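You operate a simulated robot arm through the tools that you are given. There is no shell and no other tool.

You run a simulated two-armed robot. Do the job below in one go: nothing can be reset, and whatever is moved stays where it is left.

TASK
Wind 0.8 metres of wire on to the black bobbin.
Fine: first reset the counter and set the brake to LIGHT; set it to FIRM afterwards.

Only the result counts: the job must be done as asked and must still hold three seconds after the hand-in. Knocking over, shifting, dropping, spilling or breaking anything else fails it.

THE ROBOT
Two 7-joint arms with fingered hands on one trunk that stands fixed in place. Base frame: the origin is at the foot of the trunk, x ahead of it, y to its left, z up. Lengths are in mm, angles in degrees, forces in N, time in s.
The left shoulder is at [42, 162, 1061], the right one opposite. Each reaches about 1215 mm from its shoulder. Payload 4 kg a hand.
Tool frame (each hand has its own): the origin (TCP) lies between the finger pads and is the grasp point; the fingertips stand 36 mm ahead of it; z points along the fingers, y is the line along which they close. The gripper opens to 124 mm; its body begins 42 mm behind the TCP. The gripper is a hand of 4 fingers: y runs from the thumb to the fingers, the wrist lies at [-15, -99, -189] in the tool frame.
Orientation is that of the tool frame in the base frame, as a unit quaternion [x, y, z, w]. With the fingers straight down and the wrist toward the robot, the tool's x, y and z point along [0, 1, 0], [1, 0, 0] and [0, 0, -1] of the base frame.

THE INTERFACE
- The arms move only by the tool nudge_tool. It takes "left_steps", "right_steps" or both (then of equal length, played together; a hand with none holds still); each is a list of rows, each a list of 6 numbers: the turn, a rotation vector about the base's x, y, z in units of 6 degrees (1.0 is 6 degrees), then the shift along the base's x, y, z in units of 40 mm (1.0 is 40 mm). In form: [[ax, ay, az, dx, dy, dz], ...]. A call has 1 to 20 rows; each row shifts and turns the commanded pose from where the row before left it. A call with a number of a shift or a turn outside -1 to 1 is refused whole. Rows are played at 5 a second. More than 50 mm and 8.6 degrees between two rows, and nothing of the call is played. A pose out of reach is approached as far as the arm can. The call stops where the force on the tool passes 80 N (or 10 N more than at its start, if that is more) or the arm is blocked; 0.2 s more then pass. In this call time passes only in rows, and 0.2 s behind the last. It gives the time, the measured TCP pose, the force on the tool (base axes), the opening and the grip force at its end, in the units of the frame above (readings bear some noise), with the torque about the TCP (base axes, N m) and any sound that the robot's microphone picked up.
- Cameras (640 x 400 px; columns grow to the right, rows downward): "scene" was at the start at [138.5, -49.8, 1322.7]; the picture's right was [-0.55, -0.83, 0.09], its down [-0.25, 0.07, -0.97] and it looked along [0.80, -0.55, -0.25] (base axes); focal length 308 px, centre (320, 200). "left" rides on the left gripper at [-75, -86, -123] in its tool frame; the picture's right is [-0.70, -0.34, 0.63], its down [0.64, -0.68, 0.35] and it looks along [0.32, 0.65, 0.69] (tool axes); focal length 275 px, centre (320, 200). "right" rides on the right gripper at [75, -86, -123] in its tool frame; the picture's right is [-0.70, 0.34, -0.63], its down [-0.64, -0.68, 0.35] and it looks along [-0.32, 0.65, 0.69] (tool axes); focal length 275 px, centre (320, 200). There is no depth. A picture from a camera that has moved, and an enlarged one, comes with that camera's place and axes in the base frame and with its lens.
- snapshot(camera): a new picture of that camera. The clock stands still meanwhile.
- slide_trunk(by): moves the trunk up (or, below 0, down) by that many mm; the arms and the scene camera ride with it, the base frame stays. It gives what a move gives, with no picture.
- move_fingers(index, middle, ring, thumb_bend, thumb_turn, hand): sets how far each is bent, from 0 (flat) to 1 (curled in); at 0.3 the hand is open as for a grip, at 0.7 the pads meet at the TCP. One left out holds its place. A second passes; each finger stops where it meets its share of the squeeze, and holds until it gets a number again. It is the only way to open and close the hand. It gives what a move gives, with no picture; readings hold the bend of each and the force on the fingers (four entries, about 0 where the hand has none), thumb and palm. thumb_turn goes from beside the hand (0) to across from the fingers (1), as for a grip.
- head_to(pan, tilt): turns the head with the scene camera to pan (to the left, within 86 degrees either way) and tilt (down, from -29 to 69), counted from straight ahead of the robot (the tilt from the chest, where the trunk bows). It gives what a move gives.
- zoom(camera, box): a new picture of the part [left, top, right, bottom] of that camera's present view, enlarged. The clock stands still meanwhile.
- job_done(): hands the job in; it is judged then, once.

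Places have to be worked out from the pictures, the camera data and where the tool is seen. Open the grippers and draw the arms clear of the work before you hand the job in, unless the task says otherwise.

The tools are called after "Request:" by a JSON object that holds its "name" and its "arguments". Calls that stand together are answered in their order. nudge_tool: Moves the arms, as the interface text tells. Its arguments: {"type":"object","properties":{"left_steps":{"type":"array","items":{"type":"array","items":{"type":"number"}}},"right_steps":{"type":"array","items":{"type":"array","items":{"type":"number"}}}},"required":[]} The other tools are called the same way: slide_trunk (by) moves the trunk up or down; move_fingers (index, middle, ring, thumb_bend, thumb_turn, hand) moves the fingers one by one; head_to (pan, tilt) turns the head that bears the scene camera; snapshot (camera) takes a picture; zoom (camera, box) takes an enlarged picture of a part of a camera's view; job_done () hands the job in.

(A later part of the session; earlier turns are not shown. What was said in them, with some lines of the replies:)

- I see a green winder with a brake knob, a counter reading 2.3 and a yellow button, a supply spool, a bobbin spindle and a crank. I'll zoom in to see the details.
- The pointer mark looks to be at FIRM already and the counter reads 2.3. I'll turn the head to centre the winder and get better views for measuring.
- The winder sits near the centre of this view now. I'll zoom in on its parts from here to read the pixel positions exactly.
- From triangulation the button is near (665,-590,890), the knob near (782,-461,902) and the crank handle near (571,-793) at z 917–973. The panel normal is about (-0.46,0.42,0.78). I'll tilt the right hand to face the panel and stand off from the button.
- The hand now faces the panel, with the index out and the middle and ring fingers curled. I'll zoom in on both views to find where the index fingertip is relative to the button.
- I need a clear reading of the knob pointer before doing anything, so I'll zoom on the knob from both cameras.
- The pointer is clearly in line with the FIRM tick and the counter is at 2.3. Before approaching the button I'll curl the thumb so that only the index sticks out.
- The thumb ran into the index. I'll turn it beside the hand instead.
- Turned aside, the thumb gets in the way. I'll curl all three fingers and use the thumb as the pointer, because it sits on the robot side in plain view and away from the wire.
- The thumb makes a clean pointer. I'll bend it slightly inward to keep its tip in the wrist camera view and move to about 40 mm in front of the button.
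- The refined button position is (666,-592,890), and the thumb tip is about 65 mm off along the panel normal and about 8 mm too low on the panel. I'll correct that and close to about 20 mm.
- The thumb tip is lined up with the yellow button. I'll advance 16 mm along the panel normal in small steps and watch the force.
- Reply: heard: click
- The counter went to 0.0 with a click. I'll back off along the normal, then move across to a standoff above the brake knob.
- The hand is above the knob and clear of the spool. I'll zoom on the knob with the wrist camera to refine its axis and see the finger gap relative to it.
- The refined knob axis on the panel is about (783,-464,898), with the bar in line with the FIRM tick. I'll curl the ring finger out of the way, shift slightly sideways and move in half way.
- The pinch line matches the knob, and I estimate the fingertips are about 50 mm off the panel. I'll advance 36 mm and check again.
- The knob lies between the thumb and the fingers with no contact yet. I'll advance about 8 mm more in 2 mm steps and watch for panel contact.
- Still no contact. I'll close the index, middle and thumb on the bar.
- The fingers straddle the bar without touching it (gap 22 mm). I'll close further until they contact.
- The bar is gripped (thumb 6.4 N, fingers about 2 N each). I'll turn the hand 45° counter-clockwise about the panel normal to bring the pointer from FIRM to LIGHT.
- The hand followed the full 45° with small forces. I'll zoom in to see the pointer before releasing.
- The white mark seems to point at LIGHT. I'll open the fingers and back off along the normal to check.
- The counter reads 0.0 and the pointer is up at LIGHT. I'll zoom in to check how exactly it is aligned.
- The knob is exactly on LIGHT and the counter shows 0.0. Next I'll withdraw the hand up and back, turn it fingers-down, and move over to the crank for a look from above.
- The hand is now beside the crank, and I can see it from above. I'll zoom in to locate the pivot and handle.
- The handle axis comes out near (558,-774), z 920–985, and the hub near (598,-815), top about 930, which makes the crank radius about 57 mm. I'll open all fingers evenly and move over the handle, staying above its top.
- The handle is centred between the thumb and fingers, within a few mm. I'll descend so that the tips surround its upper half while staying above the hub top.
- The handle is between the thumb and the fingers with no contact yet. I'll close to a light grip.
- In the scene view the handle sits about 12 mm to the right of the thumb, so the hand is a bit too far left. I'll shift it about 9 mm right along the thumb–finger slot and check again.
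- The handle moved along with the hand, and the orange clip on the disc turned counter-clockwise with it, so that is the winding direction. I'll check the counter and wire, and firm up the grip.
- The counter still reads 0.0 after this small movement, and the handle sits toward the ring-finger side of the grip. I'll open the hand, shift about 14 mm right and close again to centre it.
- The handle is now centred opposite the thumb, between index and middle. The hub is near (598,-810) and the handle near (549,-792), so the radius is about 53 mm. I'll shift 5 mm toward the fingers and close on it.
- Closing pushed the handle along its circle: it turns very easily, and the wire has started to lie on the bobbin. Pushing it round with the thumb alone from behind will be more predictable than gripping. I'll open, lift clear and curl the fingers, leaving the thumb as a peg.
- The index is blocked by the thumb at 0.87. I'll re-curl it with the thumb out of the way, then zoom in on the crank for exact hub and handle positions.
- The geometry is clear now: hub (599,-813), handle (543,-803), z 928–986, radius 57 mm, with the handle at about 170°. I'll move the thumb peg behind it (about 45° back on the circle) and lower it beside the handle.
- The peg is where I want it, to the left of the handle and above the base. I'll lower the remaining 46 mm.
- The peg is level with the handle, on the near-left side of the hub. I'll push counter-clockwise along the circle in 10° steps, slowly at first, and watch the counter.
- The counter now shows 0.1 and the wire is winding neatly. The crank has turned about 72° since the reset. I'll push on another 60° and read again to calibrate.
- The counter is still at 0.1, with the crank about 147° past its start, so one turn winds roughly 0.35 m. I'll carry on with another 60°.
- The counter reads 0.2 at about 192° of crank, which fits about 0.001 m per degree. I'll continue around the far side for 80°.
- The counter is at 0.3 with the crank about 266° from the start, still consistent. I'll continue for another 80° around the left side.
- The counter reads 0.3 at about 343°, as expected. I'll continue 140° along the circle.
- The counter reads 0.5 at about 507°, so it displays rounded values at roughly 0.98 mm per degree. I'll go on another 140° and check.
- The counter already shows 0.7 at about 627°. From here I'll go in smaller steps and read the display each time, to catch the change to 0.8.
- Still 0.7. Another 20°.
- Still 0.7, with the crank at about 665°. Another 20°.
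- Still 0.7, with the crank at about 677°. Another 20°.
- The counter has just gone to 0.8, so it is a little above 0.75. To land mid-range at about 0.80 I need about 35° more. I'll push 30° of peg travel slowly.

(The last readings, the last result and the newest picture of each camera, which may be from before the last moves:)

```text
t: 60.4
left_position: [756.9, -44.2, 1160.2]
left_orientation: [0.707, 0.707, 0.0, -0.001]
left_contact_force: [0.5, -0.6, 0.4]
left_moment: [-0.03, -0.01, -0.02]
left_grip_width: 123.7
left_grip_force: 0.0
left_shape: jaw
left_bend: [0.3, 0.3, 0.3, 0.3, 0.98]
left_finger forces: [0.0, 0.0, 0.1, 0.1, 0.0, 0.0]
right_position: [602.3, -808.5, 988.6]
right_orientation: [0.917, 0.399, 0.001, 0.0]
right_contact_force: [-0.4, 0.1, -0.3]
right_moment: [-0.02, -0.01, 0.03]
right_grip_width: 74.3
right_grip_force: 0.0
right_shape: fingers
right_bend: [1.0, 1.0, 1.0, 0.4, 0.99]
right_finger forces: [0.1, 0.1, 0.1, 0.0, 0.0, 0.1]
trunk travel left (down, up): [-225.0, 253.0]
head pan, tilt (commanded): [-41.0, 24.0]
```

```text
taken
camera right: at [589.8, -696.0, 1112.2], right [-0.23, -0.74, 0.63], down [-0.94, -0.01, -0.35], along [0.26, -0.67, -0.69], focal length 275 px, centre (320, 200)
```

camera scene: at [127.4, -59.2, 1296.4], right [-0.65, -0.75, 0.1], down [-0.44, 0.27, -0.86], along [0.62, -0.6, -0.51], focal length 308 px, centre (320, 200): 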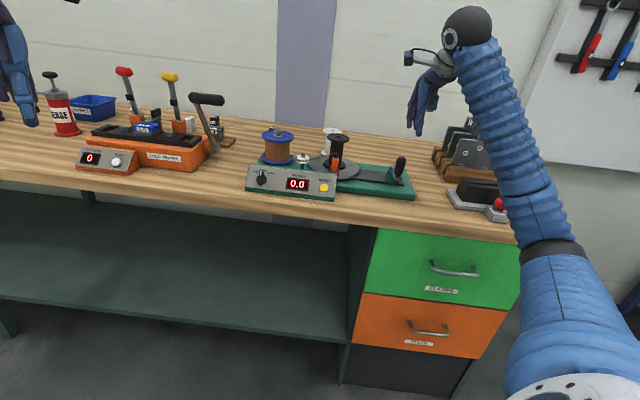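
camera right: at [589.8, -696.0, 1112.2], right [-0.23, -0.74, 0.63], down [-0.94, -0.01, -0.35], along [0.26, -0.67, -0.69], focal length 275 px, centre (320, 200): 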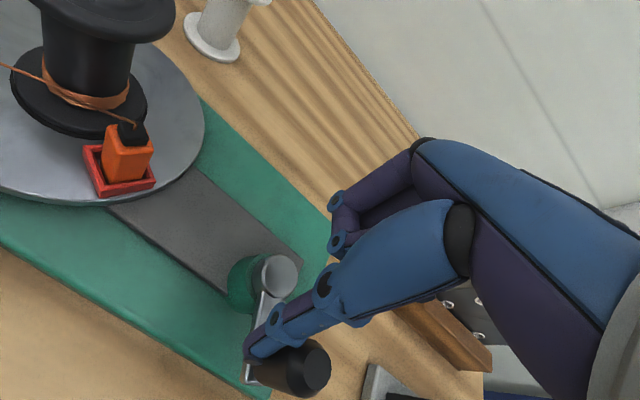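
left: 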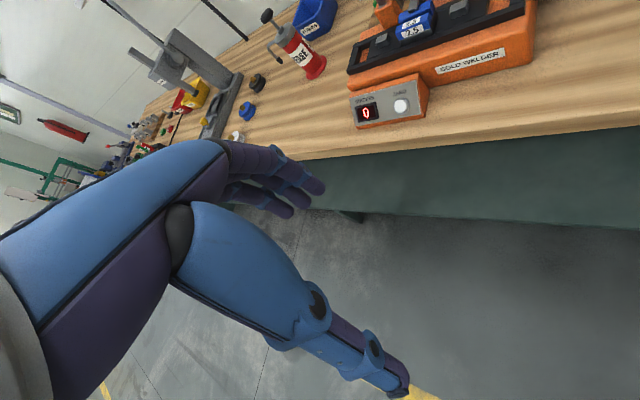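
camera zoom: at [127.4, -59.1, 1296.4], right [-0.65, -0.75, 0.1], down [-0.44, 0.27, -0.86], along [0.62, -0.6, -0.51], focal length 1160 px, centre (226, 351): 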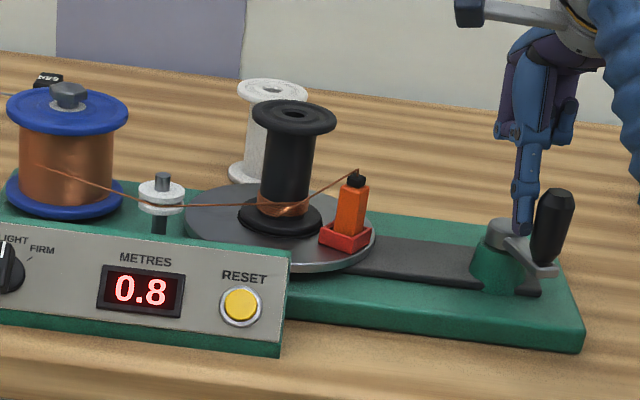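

Still 0.8, with the crank about 18° further. I'll add another 15° to get to the middle.

Request:
{"name": "nudge_tool", "arguments": {"right_steps": [[0, 0, 0, -0.084, -0.092, 0], [0, 0, 0, -0.076, -0.098, 0], [0, 0, 0, -0.067, -0.105, 0]]}}

Request:
{"name": "zoom", "arguments": {"camera": "scene", "box": [260, 110, 430, 210]}}

Request:
{"name": "snapshot", "arguments": {"camera": "right"}}

```text
t: 61.2
left_position: [756.5, -44.7, 1160.2]
left_orientation: [0.707, 0.707, 0.0, 0.0]
left_contact_force: [0.3, 0.1, 0.2]
left_moment: [0.01, 0.0, -0.01]
left_grip_width: 123.7
left_grip_force: 0.1
left_shape: jaw
left_bend: [0.3, 0.3, 0.3, 0.3, 0.98]
left_finger forces: [0.0, 0.0, 0.0, 0.1, 0.0, 0.1]
right_position: [592.7, -821.5, 987.6]
right_orientation: [0.917, 0.399, 0.001, 0.0]
right_contact_force: [0.1, 0.0, 0.1]
right_moment: [0.0, -0.01, 0.05]
right_grip_width: 74.5
right_grip_force: 0.1
right_shape: fingers
right_bend: [1.0, 1.0, 1.0, 0.4, 0.99]
right_finger forces: [0.0, 0.1, 0.0, 0.1, 0.1, 0.0]
trunk travel left (down, up): [-225.0, 253.0]
head pan, tilt (commanded): [-41.0, 24.0]
```

```text
3.76 times, centred on (345, 160) of scene
camera zoom: at [127.4, -59.1, 1296.4], right [-0.65, -0.75, 0.1], down [-0.44, 0.27, -0.86], along [0.62, -0.6, -0.51], focal length 1160 px, centre (226, 351)
```

zoom: 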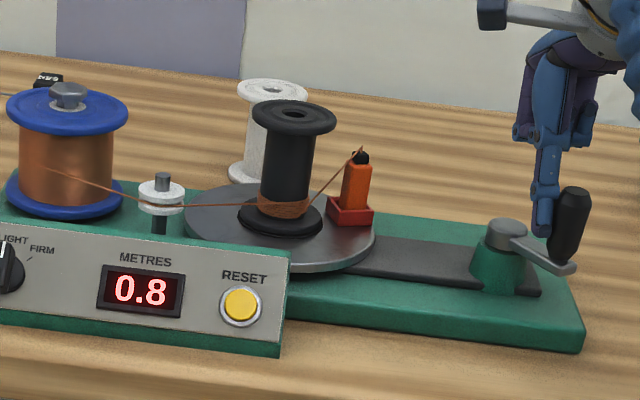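

```text
taken
camera right: at [580.8, -708.3, 1111.5], right [-0.23, -0.74, 0.63], down [-0.94, -0.01, -0.35], along [0.26, -0.67, -0.69], focal length 275 px, centre (320, 200)
```

right: 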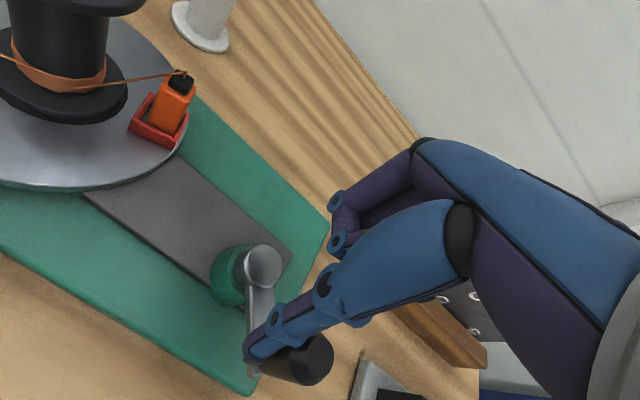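

The counter is at 0.8, and by my crank and disc angles about 0.80 m is wound. I'll back the peg off the handle, lift clear and check that nothing moved.

Request:
{"name": "nudge_tool", "arguments": {"right_steps": [[0, 0, 0, 0.12, 0.18, 0], [0, 0, 0, 0.1, 0.15, 0], [0, 0, 0, 0, 0, 0.5], [0, 0, 0, 0, 0, 0.9], [0, 0, 0, 0, 0, 0.9], [0, 0, 0, 0, 0, 0.7]]}}

Request:
{"name": "zoom", "arguments": {"camera": "scene", "box": [240, 100, 430, 210]}}

```text
t: 62.6
left_position: [756.1, -44.7, 1161.3]
left_orientation: [0.707, 0.707, 0.0, 0.0]
left_contact_force: [-0.4, 0.0, -0.1]
left_moment: [-0.02, -0.02, 0.01]
left_grip_width: 123.5
left_grip_force: 0.1
left_shape: jaw
left_bend: [0.3, 0.3, 0.3, 0.3, 0.98]
left_finger forces: [0.0, 0.0, 0.1, 0.1, 0.1, 0.0]
right_position: [600.6, -807.0, 1107.9]
right_orientation: [0.917, 0.399, 0.001, 0.0]
right_contact_force: [0.0, 0.6, -0.2]
right_moment: [0.0, -0.04, -0.01]
right_grip_width: 74.5
right_grip_force: 0.1
right_shape: fingers
right_bend: [1.0, 1.0, 1.0, 0.4, 0.99]
right_finger forces: [0.0, 0.0, 0.0, 0.0, 0.0, 0.1]
trunk travel left (down, up): [-225.0, 253.0]
head pan, tilt (commanded): [-41.0, 24.0]
```

```text
3.37 times, centred on (335, 155) of scene
camera zoom: at [126.9, -58.8, 1296.5], right [-0.65, -0.75, 0.1], down [-0.44, 0.27, -0.86], along [0.62, -0.6, -0.51], focal length 1038 px, centre (270, 352)
```

zoom: 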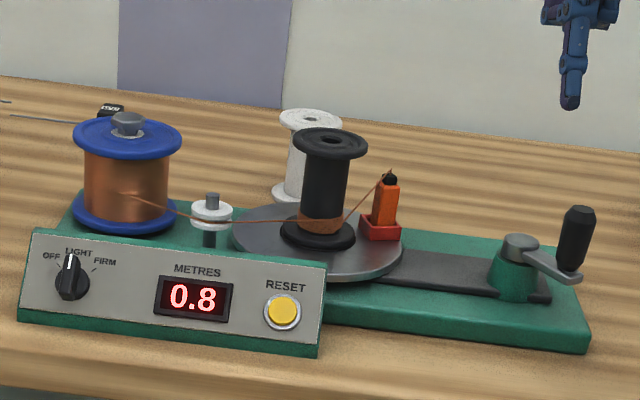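

All steady at 0.8, with the hand clear. I'll go back to the standoff pose above the brake knob by retracing the earlier path.

Request:
{"name": "nudge_tool", "arguments": {"right_steps": [[0, 0, 0, -0.84, 0.6, 0.02], [0, 0, 0, -0.84, 0.6, 0.02], [-0.626, -0.672, 0, -0.054, 0.554, 0.071], [-0.626, -0.672, 0, -0.054, 0.554, 0.071], [-0.626, -0.672, 0, -0.054, 0.554, 0.071], [-0.626, -0.672, 0, -0.054, 0.554, 0.071], [-0.626, -0.672, 0, -0.054, 0.554, 0.071], [-0.626, -0.672, 0, -0.054, 0.554, 0.071], [-0.626, -0.672, 0, -0.054, 0.554, 0.071]]}}

Request:
{"name": "nudge_tool", "arguments": {"right_steps": [[-0.3815, 0.353, 0.652, 0.243, 0.308, -0.125], [-0.3815, 0.353, 0.652, 0.243, 0.308, -0.125], [-0.3815, 0.353, 0.652, 0.243, 0.308, -0.125], [-0.3815, 0.353, 0.652, 0.243, 0.308, -0.125], [-0.3815, 0.353, 0.652, 0.243, 0.308, -0.125], [-0.3815, 0.353, 0.652, 0.243, 0.308, -0.125], [-0.3815, 0.353, 0.652, 0.243, 0.308, -0.125], [-0.3815, 0.353, 0.652, 0.243, 0.308, -0.125], [-0.3815, 0.353, 0.652, 0.243, 0.308, -0.125], [-0.3815, 0.353, 0.652, 0.243, 0.308, -0.125], [-0.3815, 0.353, 0.652, 0.243, 0.308, -0.125], [-0.3815, 0.353, 0.652, 0.243, 0.308, -0.125], [-0.3815, 0.353, 0.652, 0.243, 0.308, -0.125], [-0.3815, 0.353, 0.652, 0.243, 0.308, -0.125], [-0.3815, 0.353, 0.652, 0.243, 0.308, -0.125], [-0.3815, 0.353, 0.652, 0.243, 0.308, -0.125], [-0.3815, 0.353, 0.652, 0.243, 0.308, -0.125], [-0.3815, 0.353, 0.652, 0.243, 0.308, -0.125]]}}

Request:
{"name": "move_fingers", "arguments": {"hand": "right", "index": 0.5, "middle": 0.5, "thumb_bend": 0.5}}

Request:
{"name": "snapshot", "arguments": {"camera": "right"}}

Request:
{"name": "zoom", "arguments": {"camera": "scene", "box": [230, 100, 390, 210]}}

```text
t: 64.6
left_position: [757.5, -43.1, 1160.2]
left_orientation: [0.708, 0.707, 0.0, -0.001]
left_contact_force: [-0.6, 1.0, -0.3]
left_moment: [0.02, 0.02, 0.02]
left_grip_width: 123.8
left_grip_force: 0.0
left_shape: jaw
left_bend: [0.3, 0.3, 0.3, 0.3, 0.98]
left_finger forces: [0.1, 0.0, 0.0, 0.0, 0.0, 0.0]
right_position: [518.7, -602.6, 1129.2]
right_orientation: [0.865, 0.377, 0.132, 0.303]
right_contact_force: [0.5, -0.6, -0.2]
right_moment: [0.02, -0.02, 0.01]
right_grip_width: 74.5
right_grip_force: 0.1
right_shape: fingers
right_bend: [1.0, 1.0, 1.0, 0.4, 0.99]
right_finger forces: [0.1, 0.1, 0.0, 0.0, 0.0, 0.0]
trunk travel left (down, up): [-225.0, 253.0]
head pan, tilt (commanded): [-41.0, 24.0]
```

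```text
t: 68.4
left_position: [757.4, -44.6, 1160.4]
left_orientation: [0.707, 0.707, 0.0, -0.002]
left_contact_force: [0.4, -0.3, 0.2]
left_moment: [0.02, 0.01, 0.0]
left_grip_width: 123.7
left_grip_force: 0.1
left_shape: jaw
left_bend: [0.3, 0.3, 0.3, 0.3, 0.98]
left_finger forces: [0.1, 0.0, 0.0, 0.0, 0.0, 0.1]
right_position: [695.2, -382.1, 1038.5]
right_orientation: [0.345, 0.878, -0.12, 0.308]
right_contact_force: [-0.6, -0.2, 0.9]
right_moment: [-0.02, 0.0, -0.02]
right_grip_width: 74.3
right_grip_force: 0.0
right_shape: fingers
right_bend: [1.0, 1.0, 1.0, 0.4, 0.99]
right_finger forces: [0.0, 0.0, 0.0, 0.1, 0.0, 0.1]
trunk travel left (down, up): [-225.0, 253.0]
head pan, tilt (commanded): [-41.0, 24.0]
```

```text
t: 69.4
left_position: [757.5, -44.0, 1161.2]
left_orientation: [0.707, 0.707, 0.0, 0.0]
left_contact_force: [-0.4, 0.2, 0.2]
left_moment: [0.0, 0.01, 0.0]
left_grip_width: 123.7
left_grip_force: 0.0
left_shape: jaw
left_bend: [0.3, 0.3, 0.3, 0.3, 0.98]
left_finger forces: [0.0, 0.1, 0.1, 0.0, 0.0, 0.1]
right_position: [696.2, -383.3, 1037.6]
right_orientation: [0.345, 0.878, -0.121, 0.308]
right_contact_force: [0.1, 0.8, 0.2]
right_moment: [-0.02, -0.02, -0.01]
right_grip_width: 61.9
right_grip_force: 0.1
right_shape: fingers
right_bend: [0.5, 0.5, 1.0, 0.5, 1.0]
right_finger forces: [0.1, 0.0, 0.1, 0.0, 0.1, 0.0]
trunk travel left (down, up): [-225.0, 253.0]
head pan, tilt (commanded): [-41.0, 24.0]
```

```text
taken
camera right: at [537.6, -354.5, 1088.1], right [0.34, 0.15, 0.93], down [0.06, -0.99, 0.13], along [0.94, 0.01, -0.34], focal length 275 px, centre (320, 200)
```

right: 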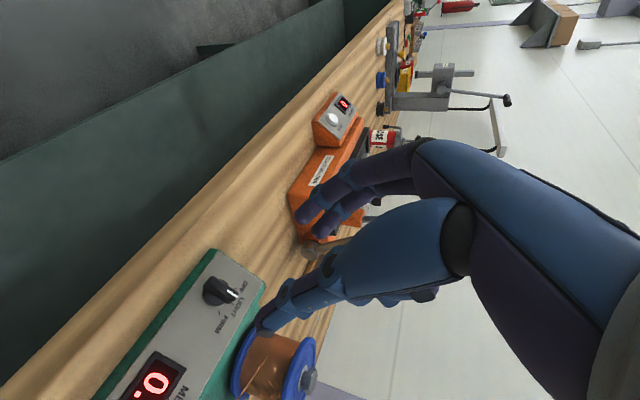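

```text
3.64 times, centred on (310, 155) of scene
camera zoom: at [127.4, -59.0, 1296.4], right [-0.65, -0.75, 0.1], down [-0.44, 0.27, -0.86], along [0.62, -0.6, -0.51], focal length 1120 px, centre (356, 364)
```

zoom: 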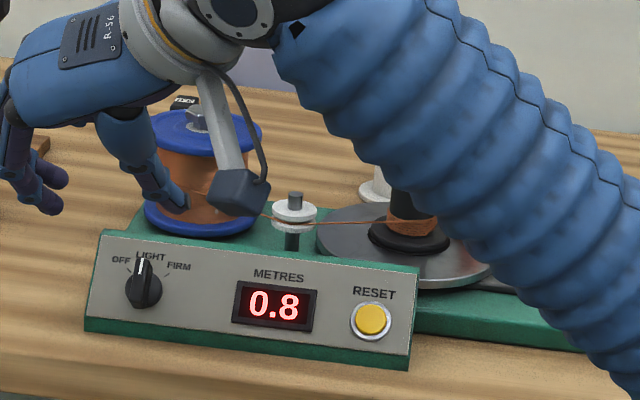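

The counter is still at 0.8 and the knob is at LIGHT. I'll approach the knob along the panel normal, stopping short first to check.

Request:
{"name": "nudge_tool", "arguments": {"right_steps": [[0, 0, 0, 0.43, -0.4, -0.75], [0, 0, 0, 0.43, -0.4, -0.75], [0, 0, 0, 0.43, -0.4, -0.75]]}}

Request:
{"name": "zoom", "arguments": {"camera": "right", "box": [220, 180, 360, 340]}}

Request:
{"name": "zoom", "arguments": {"camera": "scene", "box": [230, 120, 330, 200]}}

```text
t: 70.2
left_position: [756.9, -45.4, 1160.8]
left_orientation: [0.707, 0.707, -0.001, 0.0]
left_contact_force: [-0.2, -0.6, 0.6]
left_moment: [0.02, 0.01, 0.0]
left_grip_width: 123.6
left_grip_force: 0.1
left_shape: jaw
left_bend: [0.3, 0.3, 0.3, 0.3, 0.98]
left_finger forces: [0.1, 0.0, 0.0, 0.1, 0.1, 0.0]
right_position: [747.8, -430.3, 949.1]
right_orientation: [0.345, 0.878, -0.12, 0.308]
right_contact_force: [-0.1, 0.7, -0.3]
right_moment: [0.01, 0.01, -0.03]
right_grip_width: 62.0
right_grip_force: 0.0
right_shape: fingers
right_bend: [0.5, 0.5, 1.0, 0.5, 1.0]
right_finger forces: [0.0, 0.1, 0.0, 0.1, 0.1, 0.1]
trunk travel left (down, up): [-225.0, 253.0]
head pan, tilt (commanded): [-41.0, 24.0]
```

```text
2.50 times, centred on (290, 260) of right
camera zoom: at [589.8, -402.3, 997.6], right [0.34, 0.15, 0.93], down [0.06, -0.99, 0.13], along [0.94, 0.02, -0.34], focal length 688 px, centre (395, 50)
```

zoom: 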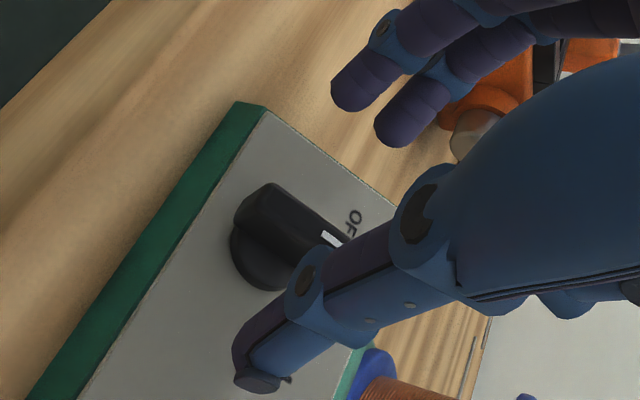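

```text
5.00 times, centred on (280, 160) of scene
camera zoom: at [127.8, -59.5, 1296.2], right [-0.65, -0.75, 0.1], down [-0.44, 0.27, -0.86], along [0.62, -0.6, -0.51], focal length 1540 px, centre (520, 400)
```

zoom: 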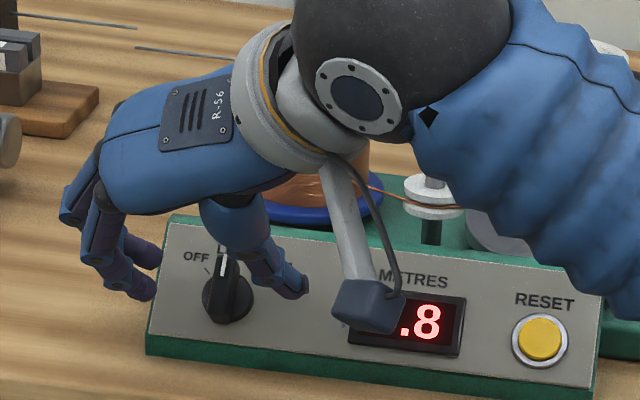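

The knob sits between the thumb and the fingers. I'll advance the last 24 mm, then close.

Request:
{"name": "nudge_tool", "arguments": {"right_steps": [[0, 0, 0, 0.063, -0.062, -0.1205], [0, 0, 0, 0.063, -0.062, -0.1205], [0, 0, 0, 0.063, -0.062, -0.1205], [0, 0, 0, 0.063, -0.062, -0.1205]]}}

Request:
{"name": "move_fingers", "arguments": {"hand": "right", "index": 0.63, "middle": 0.63, "thumb_bend": 0.63}}

Request:
{"name": "zoom", "arguments": {"camera": "right", "box": [220, 180, 360, 340]}}

```text
t: 71.2
left_position: [756.0, -44.0, 1160.7]
left_orientation: [0.707, 0.707, 0.0, 0.0]
left_contact_force: [0.6, -0.2, 1.1]
left_moment: [0.02, 0.02, -0.02]
left_grip_width: 123.6
left_grip_force: 0.1
left_shape: jaw
left_bend: [0.3, 0.3, 0.3, 0.3, 0.98]
left_finger forces: [0.1, 0.0, 0.0, 0.0, 0.0, 0.1]
right_position: [757.0, -440.0, 930.0]
right_orientation: [0.346, 0.878, -0.121, 0.308]
right_contact_force: [-0.4, 0.2, 0.9]
right_moment: [0.01, 0.03, -0.01]
right_grip_width: 62.1
right_grip_force: 0.1
right_shape: fingers
right_bend: [0.5, 0.5, 1.0, 0.5, 1.0]
right_finger forces: [0.0, 0.0, 0.0, 0.0, 0.1, 0.0]
trunk travel left (down, up): [-225.0, 253.0]
head pan, tilt (commanded): [-41.0, 24.0]
```

```text
t: 72.2
left_position: [756.8, -43.9, 1160.7]
left_orientation: [0.707, 0.708, 0.0, 0.0]
left_contact_force: [-0.2, -0.3, -0.3]
left_moment: [0.0, 0.03, -0.03]
left_grip_width: 123.8
left_grip_force: 0.0
left_shape: jaw
left_bend: [0.3, 0.3, 0.3, 0.3, 0.98]
left_finger forces: [0.0, 0.0, 0.1, 0.0, 0.1, 0.0]
right_position: [756.2, -439.8, 929.3]
right_orientation: [0.345, 0.878, -0.121, 0.308]
right_contact_force: [0.3, 0.4, -0.3]
right_moment: [-0.01, -0.04, 0.0]
right_grip_width: 22.4
right_grip_force: 0.0
right_shape: fingers
right_bend: [0.63, 0.63, 1.0, 0.63, 1.0]
right_finger forces: [0.1, 0.0, 0.0, 0.0, 0.1, 0.0]
trunk travel left (down, up): [-225.0, 253.0]
head pan, tilt (commanded): [-41.0, 24.0]
```

```text
2.50 times, centred on (290, 260) of right
camera zoom: at [598.9, -411.9, 978.5], right [0.34, 0.15, 0.93], down [0.06, -0.99, 0.13], along [0.94, 0.01, -0.34], focal length 688 px, centre (395, 50)
```

zoom: 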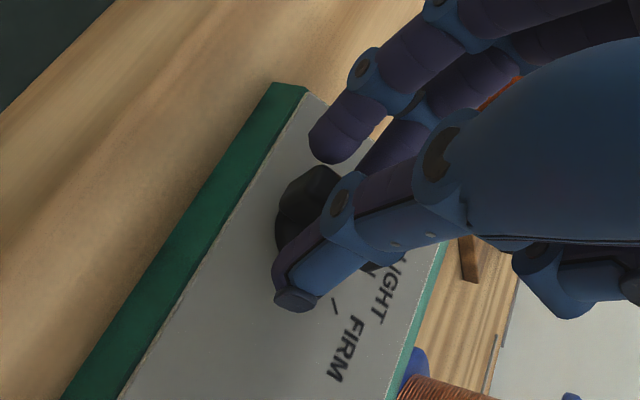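

Well centred and no contact yet. I'll close fully on the bar.

Request:
{"name": "move_fingers", "arguments": {"hand": "right", "index": 0.7, "middle": 0.7, "thumb_bend": 0.7}}

Request:
{"name": "zoom", "arguments": {"camera": "scene", "box": [230, 130, 340, 200]}}

```text
t: 73.2
left_position: [756.8, -44.0, 1161.0]
left_orientation: [0.707, 0.707, -0.001, 0.0]
left_contact_force: [0.1, 0.1, -0.1]
left_moment: [-0.01, 0.04, 0.0]
left_grip_width: 123.7
left_grip_force: 0.0
left_shape: jaw
left_bend: [0.3, 0.3, 0.3, 0.3, 0.98]
left_finger forces: [0.0, 0.0, 0.1, 0.0, 0.0, 0.1]
right_position: [756.5, -440.7, 928.2]
right_orientation: [0.345, 0.878, -0.121, 0.308]
right_contact_force: [2.3, 2.8, -0.2]
right_moment: [0.06, -0.11, 0.1]
right_grip_width: 10.6
right_grip_force: 6.3
right_shape: fingers
right_bend: [0.67, 0.67, 1.0, 0.69, 1.0]
right_finger forces: [3.8, 4.2, 0.1, 0.0, 3.8, 0.1]
trunk travel left (down, up): [-225.0, 253.0]
head pan, tilt (commanded): [-41.0, 24.0]
```

```text
5.71 times, centred on (285, 165) of scene
camera zoom: at [127.7, -58.7, 1296.3], right [-0.65, -0.75, 0.1], down [-0.44, 0.27, -0.86], along [0.62, -0.6, -0.51], focal length 1760 px, centre (520, 400)
```

zoom: 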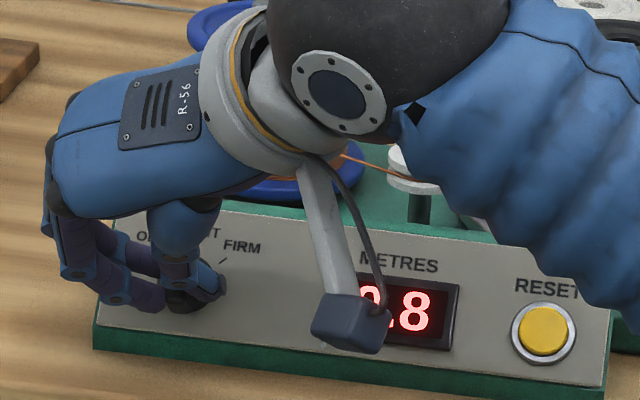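

The bar is gripped evenly. I'll turn 45° clockwise about the panel normal to set FIRM.

Request:
{"name": "nudge_tool", "arguments": {"right_steps": [[0.3435, -0.318, -0.587, 0.0125, 0.007, 0.0035], [0.3435, -0.318, -0.587, 0.0125, 0.007, 0.0035], [0.3435, -0.318, -0.587, 0.0125, 0.007, 0.0035], [0.3435, -0.318, -0.587, 0.0125, 0.007, 0.0035], [0.3435, -0.318, -0.587, 0.0125, 0.007, 0.0035], [0.3435, -0.318, -0.587, 0.0125, 0.007, 0.0035], [0.3435, -0.318, -0.587, 0.0125, 0.007, 0.0035], [0.3435, -0.318, -0.587, 0.0125, 0.007, 0.0035], [0.3435, -0.318, -0.587, 0.0125, 0.007, 0.0035], [0.3435, -0.318, -0.587, 0.0125, 0.007, 0.0035]]}}

Request:
{"name": "zoom", "arguments": {"camera": "right", "box": [220, 180, 360, 340]}}

```text
t: 75.4
left_position: [756.3, -43.8, 1161.5]
left_orientation: [0.708, 0.707, 0.0, 0.0]
left_contact_force: [1.3, 0.3, -0.4]
left_moment: [0.03, 0.01, 0.04]
left_grip_width: 123.8
left_grip_force: 0.0
left_shape: jaw
left_bend: [0.3, 0.3, 0.3, 0.3, 0.98]
left_finger forces: [0.1, 0.0, 0.0, 0.1, 0.1, 0.1]
right_position: [760.8, -436.0, 930.0]
right_orientation: [0.656, 0.678, 0.005, 0.331]
right_contact_force: [1.4, 1.9, -2.3]
right_moment: [0.05, -0.04, 0.06]
right_grip_width: 10.1
right_grip_force: 5.2
right_shape: fingers
right_bend: [0.67, 0.68, 1.0, 0.68, 1.0]
right_finger forces: [3.2, 3.0, 0.1, 0.1, 5.1, 0.1]
trunk travel left (down, up): [-225.0, 253.0]
head pan, tilt (commanded): [-41.0, 24.0]
```

```text
2.50 times, centred on (290, 260) of right
camera zoom: at [634.8, -330.8, 956.2], right [-0.05, -0.31, 0.95], down [-0.5, -0.82, -0.29], along [0.87, -0.49, -0.11], focal length 688 px, centre (395, 50)
```

zoom: 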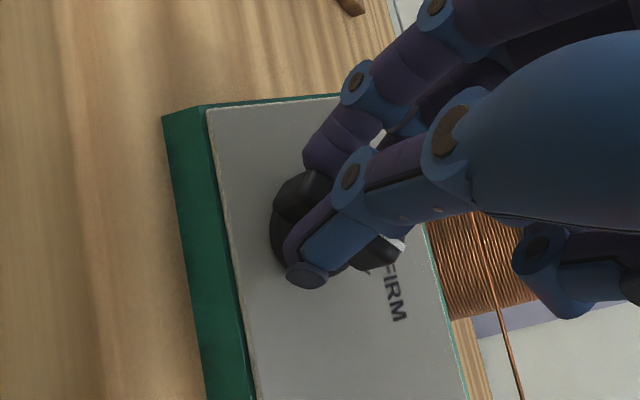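

The knob followed through the full turn. I'll release it, back off along the normal and check the pointer and the counter.

Request:
{"name": "move_fingers", "arguments": {"hand": "right", "index": 0.55, "middle": 0.55, "thumb_bend": 0.55}}

Request:
{"name": "nudge_tool", "arguments": {"right_steps": [[0, 0, 0, -0.229, 0.212, 0.39], [0, 0, 0, -0.458, 0.424, 0.783], [0, 0, 0, -0.458, 0.424, 0.783], [0, 0, 0, -0.458, 0.424, 0.783]]}}

Request:
{"name": "zoom", "arguments": {"camera": "scene", "box": [244, 160, 292, 192]}}

Request:
{"name": "zoom", "arguments": {"camera": "scene", "box": [230, 100, 430, 210]}}

Request:
{"name": "snapshot", "arguments": {"camera": "right"}}

```text
t: 76.4
left_position: [756.7, -43.4, 1160.8]
left_orientation: [0.707, 0.707, 0.0, 0.0]
left_contact_force: [-0.4, 0.2, 1.1]
left_moment: [0.0, 0.03, 0.0]
left_grip_width: 123.7
left_grip_force: 0.0
left_shape: jaw
left_bend: [0.3, 0.3, 0.3, 0.3, 0.98]
left_finger forces: [0.1, 0.0, 0.1, 0.0, 0.1, 0.1]
right_position: [761.9, -437.8, 929.8]
right_orientation: [0.655, 0.68, 0.007, 0.331]
right_contact_force: [-0.7, -0.1, -0.1]
right_moment: [0.02, -0.01, 0.0]
right_grip_width: 46.4
right_grip_force: 0.1
right_shape: fingers
right_bend: [0.55, 0.55, 1.0, 0.55, 1.0]
right_finger forces: [0.0, 0.1, 0.0, 0.1, 0.0, 0.0]
trunk travel left (down, up): [-225.0, 253.0]
head pan, tilt (commanded): [-41.0, 24.0]
```

```text
t: 77.4
left_position: [756.7, -43.4, 1160.6]
left_orientation: [0.707, 0.707, 0.0, 0.0]
left_contact_force: [0.2, 0.9, 0.5]
left_moment: [-0.01, -0.01, 0.01]
left_grip_width: 123.7
left_grip_force: 0.1
left_shape: jaw
left_bend: [0.3, 0.3, 0.3, 0.3, 0.98]
left_finger forces: [0.1, 0.1, 0.0, 0.0, 0.0, 0.0]
right_position: [695.6, -377.0, 1042.2]
right_orientation: [0.655, 0.68, 0.007, 0.331]
right_contact_force: [0.1, 0.3, 0.7]
right_moment: [-0.02, 0.02, -0.01]
right_grip_width: 46.4
right_grip_force: 0.1
right_shape: fingers
right_bend: [0.55, 0.55, 1.0, 0.55, 1.0]
right_finger forces: [0.0, 0.1, 0.1, 0.1, 0.0, 0.1]
trunk travel left (down, up): [-225.0, 253.0]
head pan, tilt (commanded): [-41.0, 24.0]
```

```text
12.50 times, centred on (268, 176) of scene
camera zoom: at [127.2, -58.4, 1296.5], right [-0.65, -0.75, 0.1], down [-0.44, 0.27, -0.86], along [0.62, -0.6, -0.51], focal length 3850 px, centre (970, 500)
```

zoom: 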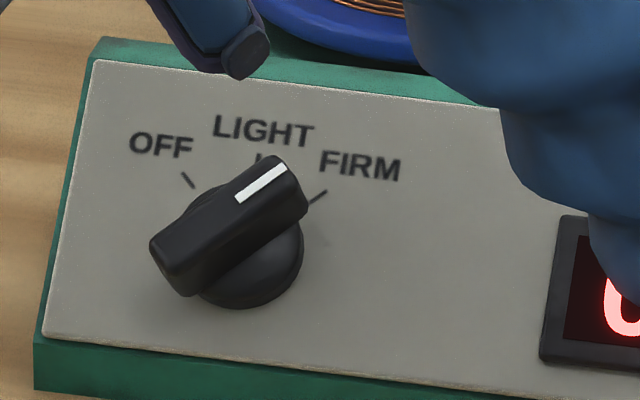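

```text
3.20 times, centred on (330, 155) of scene
camera zoom: at [127.2, -58.4, 1296.5], right [-0.65, -0.75, 0.1], down [-0.44, 0.27, -0.86], along [0.62, -0.6, -0.51], focal length 986 px, centre (288, 344)
```

zoom: 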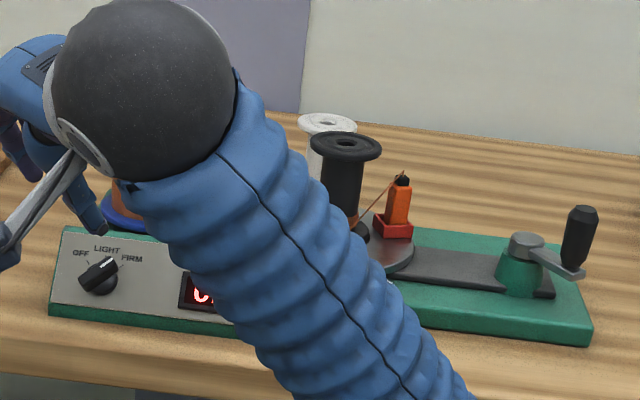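

```text
taken
camera right: at [568.4, -271.0, 1067.8], right [-0.04, -0.31, 0.95], down [-0.5, -0.82, -0.29], along [0.87, -0.48, -0.11], focal length 275 px, centre (320, 200)
```

right: 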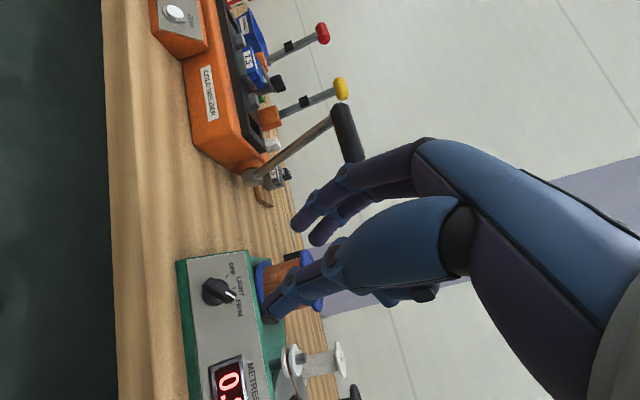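

The pointer is back on FIRM, identical to the first picture. I'll draw the arm up and back to about its starting place, open the hand and take a final check of the counter.

Request:
{"name": "nudge_tool", "arguments": {"right_steps": [[0, 0, 0, -0.7, -0.2, 0.6], [0.558, 0.58, -0.041, -0.6, -0.7, 0.4], [0.558, 0.58, -0.041, -0.6, -0.7, 0.4], [0.558, 0.58, -0.041, -0.5, -0.7, 0.3], [0.558, 0.58, -0.041, -0.5, -0.7, 0.3], [0.558, 0.58, -0.041, -0.4, -0.6, 0.2], [0.558, 0.58, -0.041, -0.3, -0.5, 0.1], [0.558, 0.58, -0.041, -0.2, -0.3, 0.1], [0.558, 0.58, -0.041, -0.1, -0.2, 0]]}}

Request:
{"name": "move_fingers", "arguments": {"hand": "right", "index": 0.3, "middle": 0.3, "ring": 0.3, "thumb_bend": 0.3}}

Request:
{"name": "snapshot", "arguments": {"camera": "scene"}}

Request:
{"name": "zoom", "arguments": {"camera": "scene", "box": [236, 110, 428, 220]}}

```text
t: 79.4
left_position: [756.0, -43.7, 1161.2]
left_orientation: [0.707, 0.707, 0.0, 0.0]
left_contact_force: [-0.5, 0.1, 0.5]
left_moment: [-0.02, 0.04, 0.03]
left_grip_width: 123.8
left_grip_force: 0.0
left_shape: jaw
left_bend: [0.3, 0.3, 0.3, 0.3, 0.98]
left_finger forces: [0.0, 0.1, 0.0, 0.0, 0.1, 0.0]
right_position: [541.1, -562.0, 1136.5]
right_orientation: [0.707, 0.707, 0.0, -0.001]
right_contact_force: [0.1, 0.2, 0.9]
right_moment: [0.0, 0.0, 0.01]
right_grip_width: 46.4
right_grip_force: 0.1
right_shape: fingers
right_bend: [0.55, 0.55, 1.0, 0.55, 1.0]
right_finger forces: [0.0, 0.0, 0.1, 0.0, 0.0, 0.0]
trunk travel left (down, up): [-225.0, 253.0]
head pan, tilt (commanded): [-41.0, 24.0]
```

```text
t: 80.4
left_position: [757.6, -44.0, 1160.9]
left_orientation: [0.708, 0.707, 0.0, -0.001]
left_contact_force: [-0.5, 0.3, -0.6]
left_moment: [-0.01, 0.01, 0.01]
left_grip_width: 123.5
left_grip_force: 0.0
left_shape: jaw
left_bend: [0.3, 0.3, 0.3, 0.3, 0.98]
left_finger forces: [0.1, 0.0, 0.0, 0.0, 0.0, 0.0]
right_position: [541.0, -562.8, 1136.9]
right_orientation: [0.707, 0.707, -0.001, 0.001]
right_contact_force: [-0.1, -0.1, 0.2]
right_moment: [0.0, 0.0, -0.04]
right_grip_width: 122.9
right_grip_force: 0.2
right_shape: fingers
right_bend: [0.3, 0.3, 0.3, 0.3, 0.98]
right_finger forces: [0.1, 0.0, 0.0, 0.0, 0.0, 0.0]
trunk travel left (down, up): [-225.0, 253.0]
head pan, tilt (commanded): [-41.0, 24.0]
```

```text
taken
camera scene: at [127.4, -59.0, 1296.4], right [-0.65, -0.75, 0.1], down [-0.44, 0.27, -0.86], along [0.62, -0.6, -0.51], focal length 308 px, centre (320, 200)
```

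scene: 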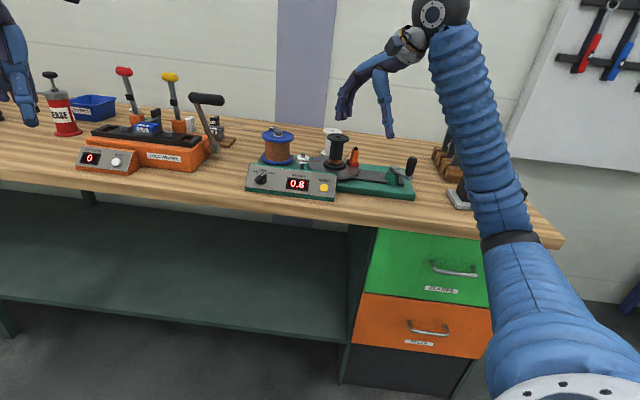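

```text
3.33 times, centred on (332, 165) of scene
camera zoom: at [127.4, -59.0, 1296.4], right [-0.65, -0.75, 0.1], down [-0.44, 0.27, -0.86], along [0.62, -0.6, -0.51], focal length 1027 px, centre (280, 317)
```

zoom: 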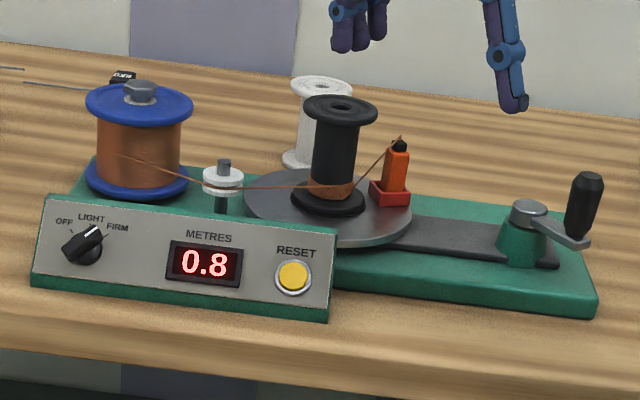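

The counter reads 0.8, the brake is on FIRM, and the hand is open and clear. One last look at the items beside the arm to make sure nothing else was disturbed.

Request:
{"name": "zoom", "arguments": {"camera": "scene", "box": [420, 110, 600, 260]}}

Request:
{"name": "zoom", "arguments": {"camera": "scene", "box": [244, 160, 304, 200]}}

Request:
{"name": "snapshot", "arguments": {"camera": "right"}}

```text
2.67 times, centred on (510, 185) of scene
camera zoom: at [127.4, -59.0, 1296.4], right [-0.65, -0.75, 0.1], down [-0.44, 0.27, -0.86], along [0.62, -0.6, -0.51], focal length 821 px, centre (-187, 240)
```

zoom: 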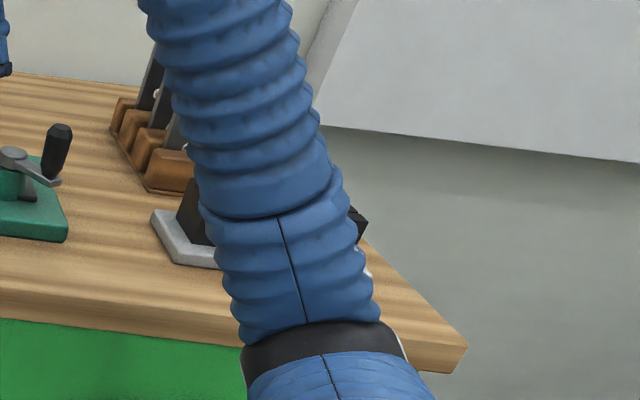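

```text
10.00 times, centred on (274, 180) of scene
camera zoom: at [127.4, -59.0, 1296.4], right [-0.65, -0.75, 0.1], down [-0.44, 0.27, -0.86], along [0.62, -0.6, -0.51], focal length 3080 px, centre (780, 400)
```

zoom: 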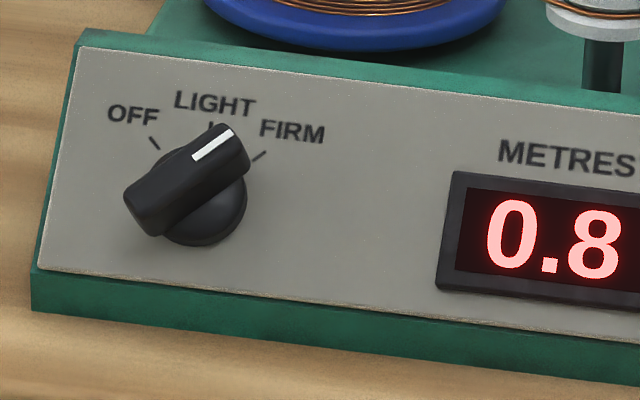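

```text
taken
camera right: at [454.7, -488.3, 1259.6], right [0.34, -0.7, 0.63], down [-0.68, -0.64, -0.35], along [0.65, -0.32, -0.69], focal length 275 px, centre (320, 200)
```

right: 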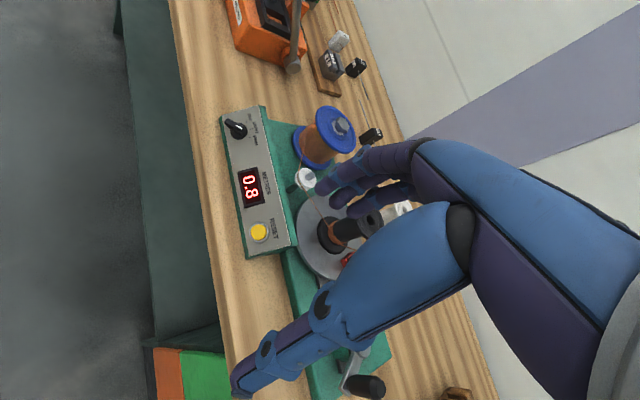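

The counter shows 0.8, the pointer is on the FIRM tick, the wire is on the black bobbin, both hands are open and clear, and nothing else appears to have moved. I'm handing in the job.

Request:
{"name": "job_done", "arguments": {}}

```text
The job is handed in.
```

I handed the job in with the counter at 0.8, the wire on the black bobbin and the brake back on FIRM.

1. **Before winding:** I pressed RESET, which cleared the counter from 2.3 to 0.0, and turned the brake from FIRM to LIGHT.
2. **Winding:** I turned the crank counter-clockwise, just over two turns. The display only shows tenths, so I went about 35° past where it changed to 0.8. I estimate the true length at between 0.79 and 0.81 m.
3. **After winding:** I turned the brake to FIRM. The pointer lines up with the FIRM tick.

My first try at gripping the crank handle pushed it along its circle a little. That was after the reset and in the winding direction, so it is included in the count. Both hands are open and clear of the work, and in the last pictures nothing else on the bench looked disturbed. The arm partly hides the device at the right end of the bench, so I could not see all of it.
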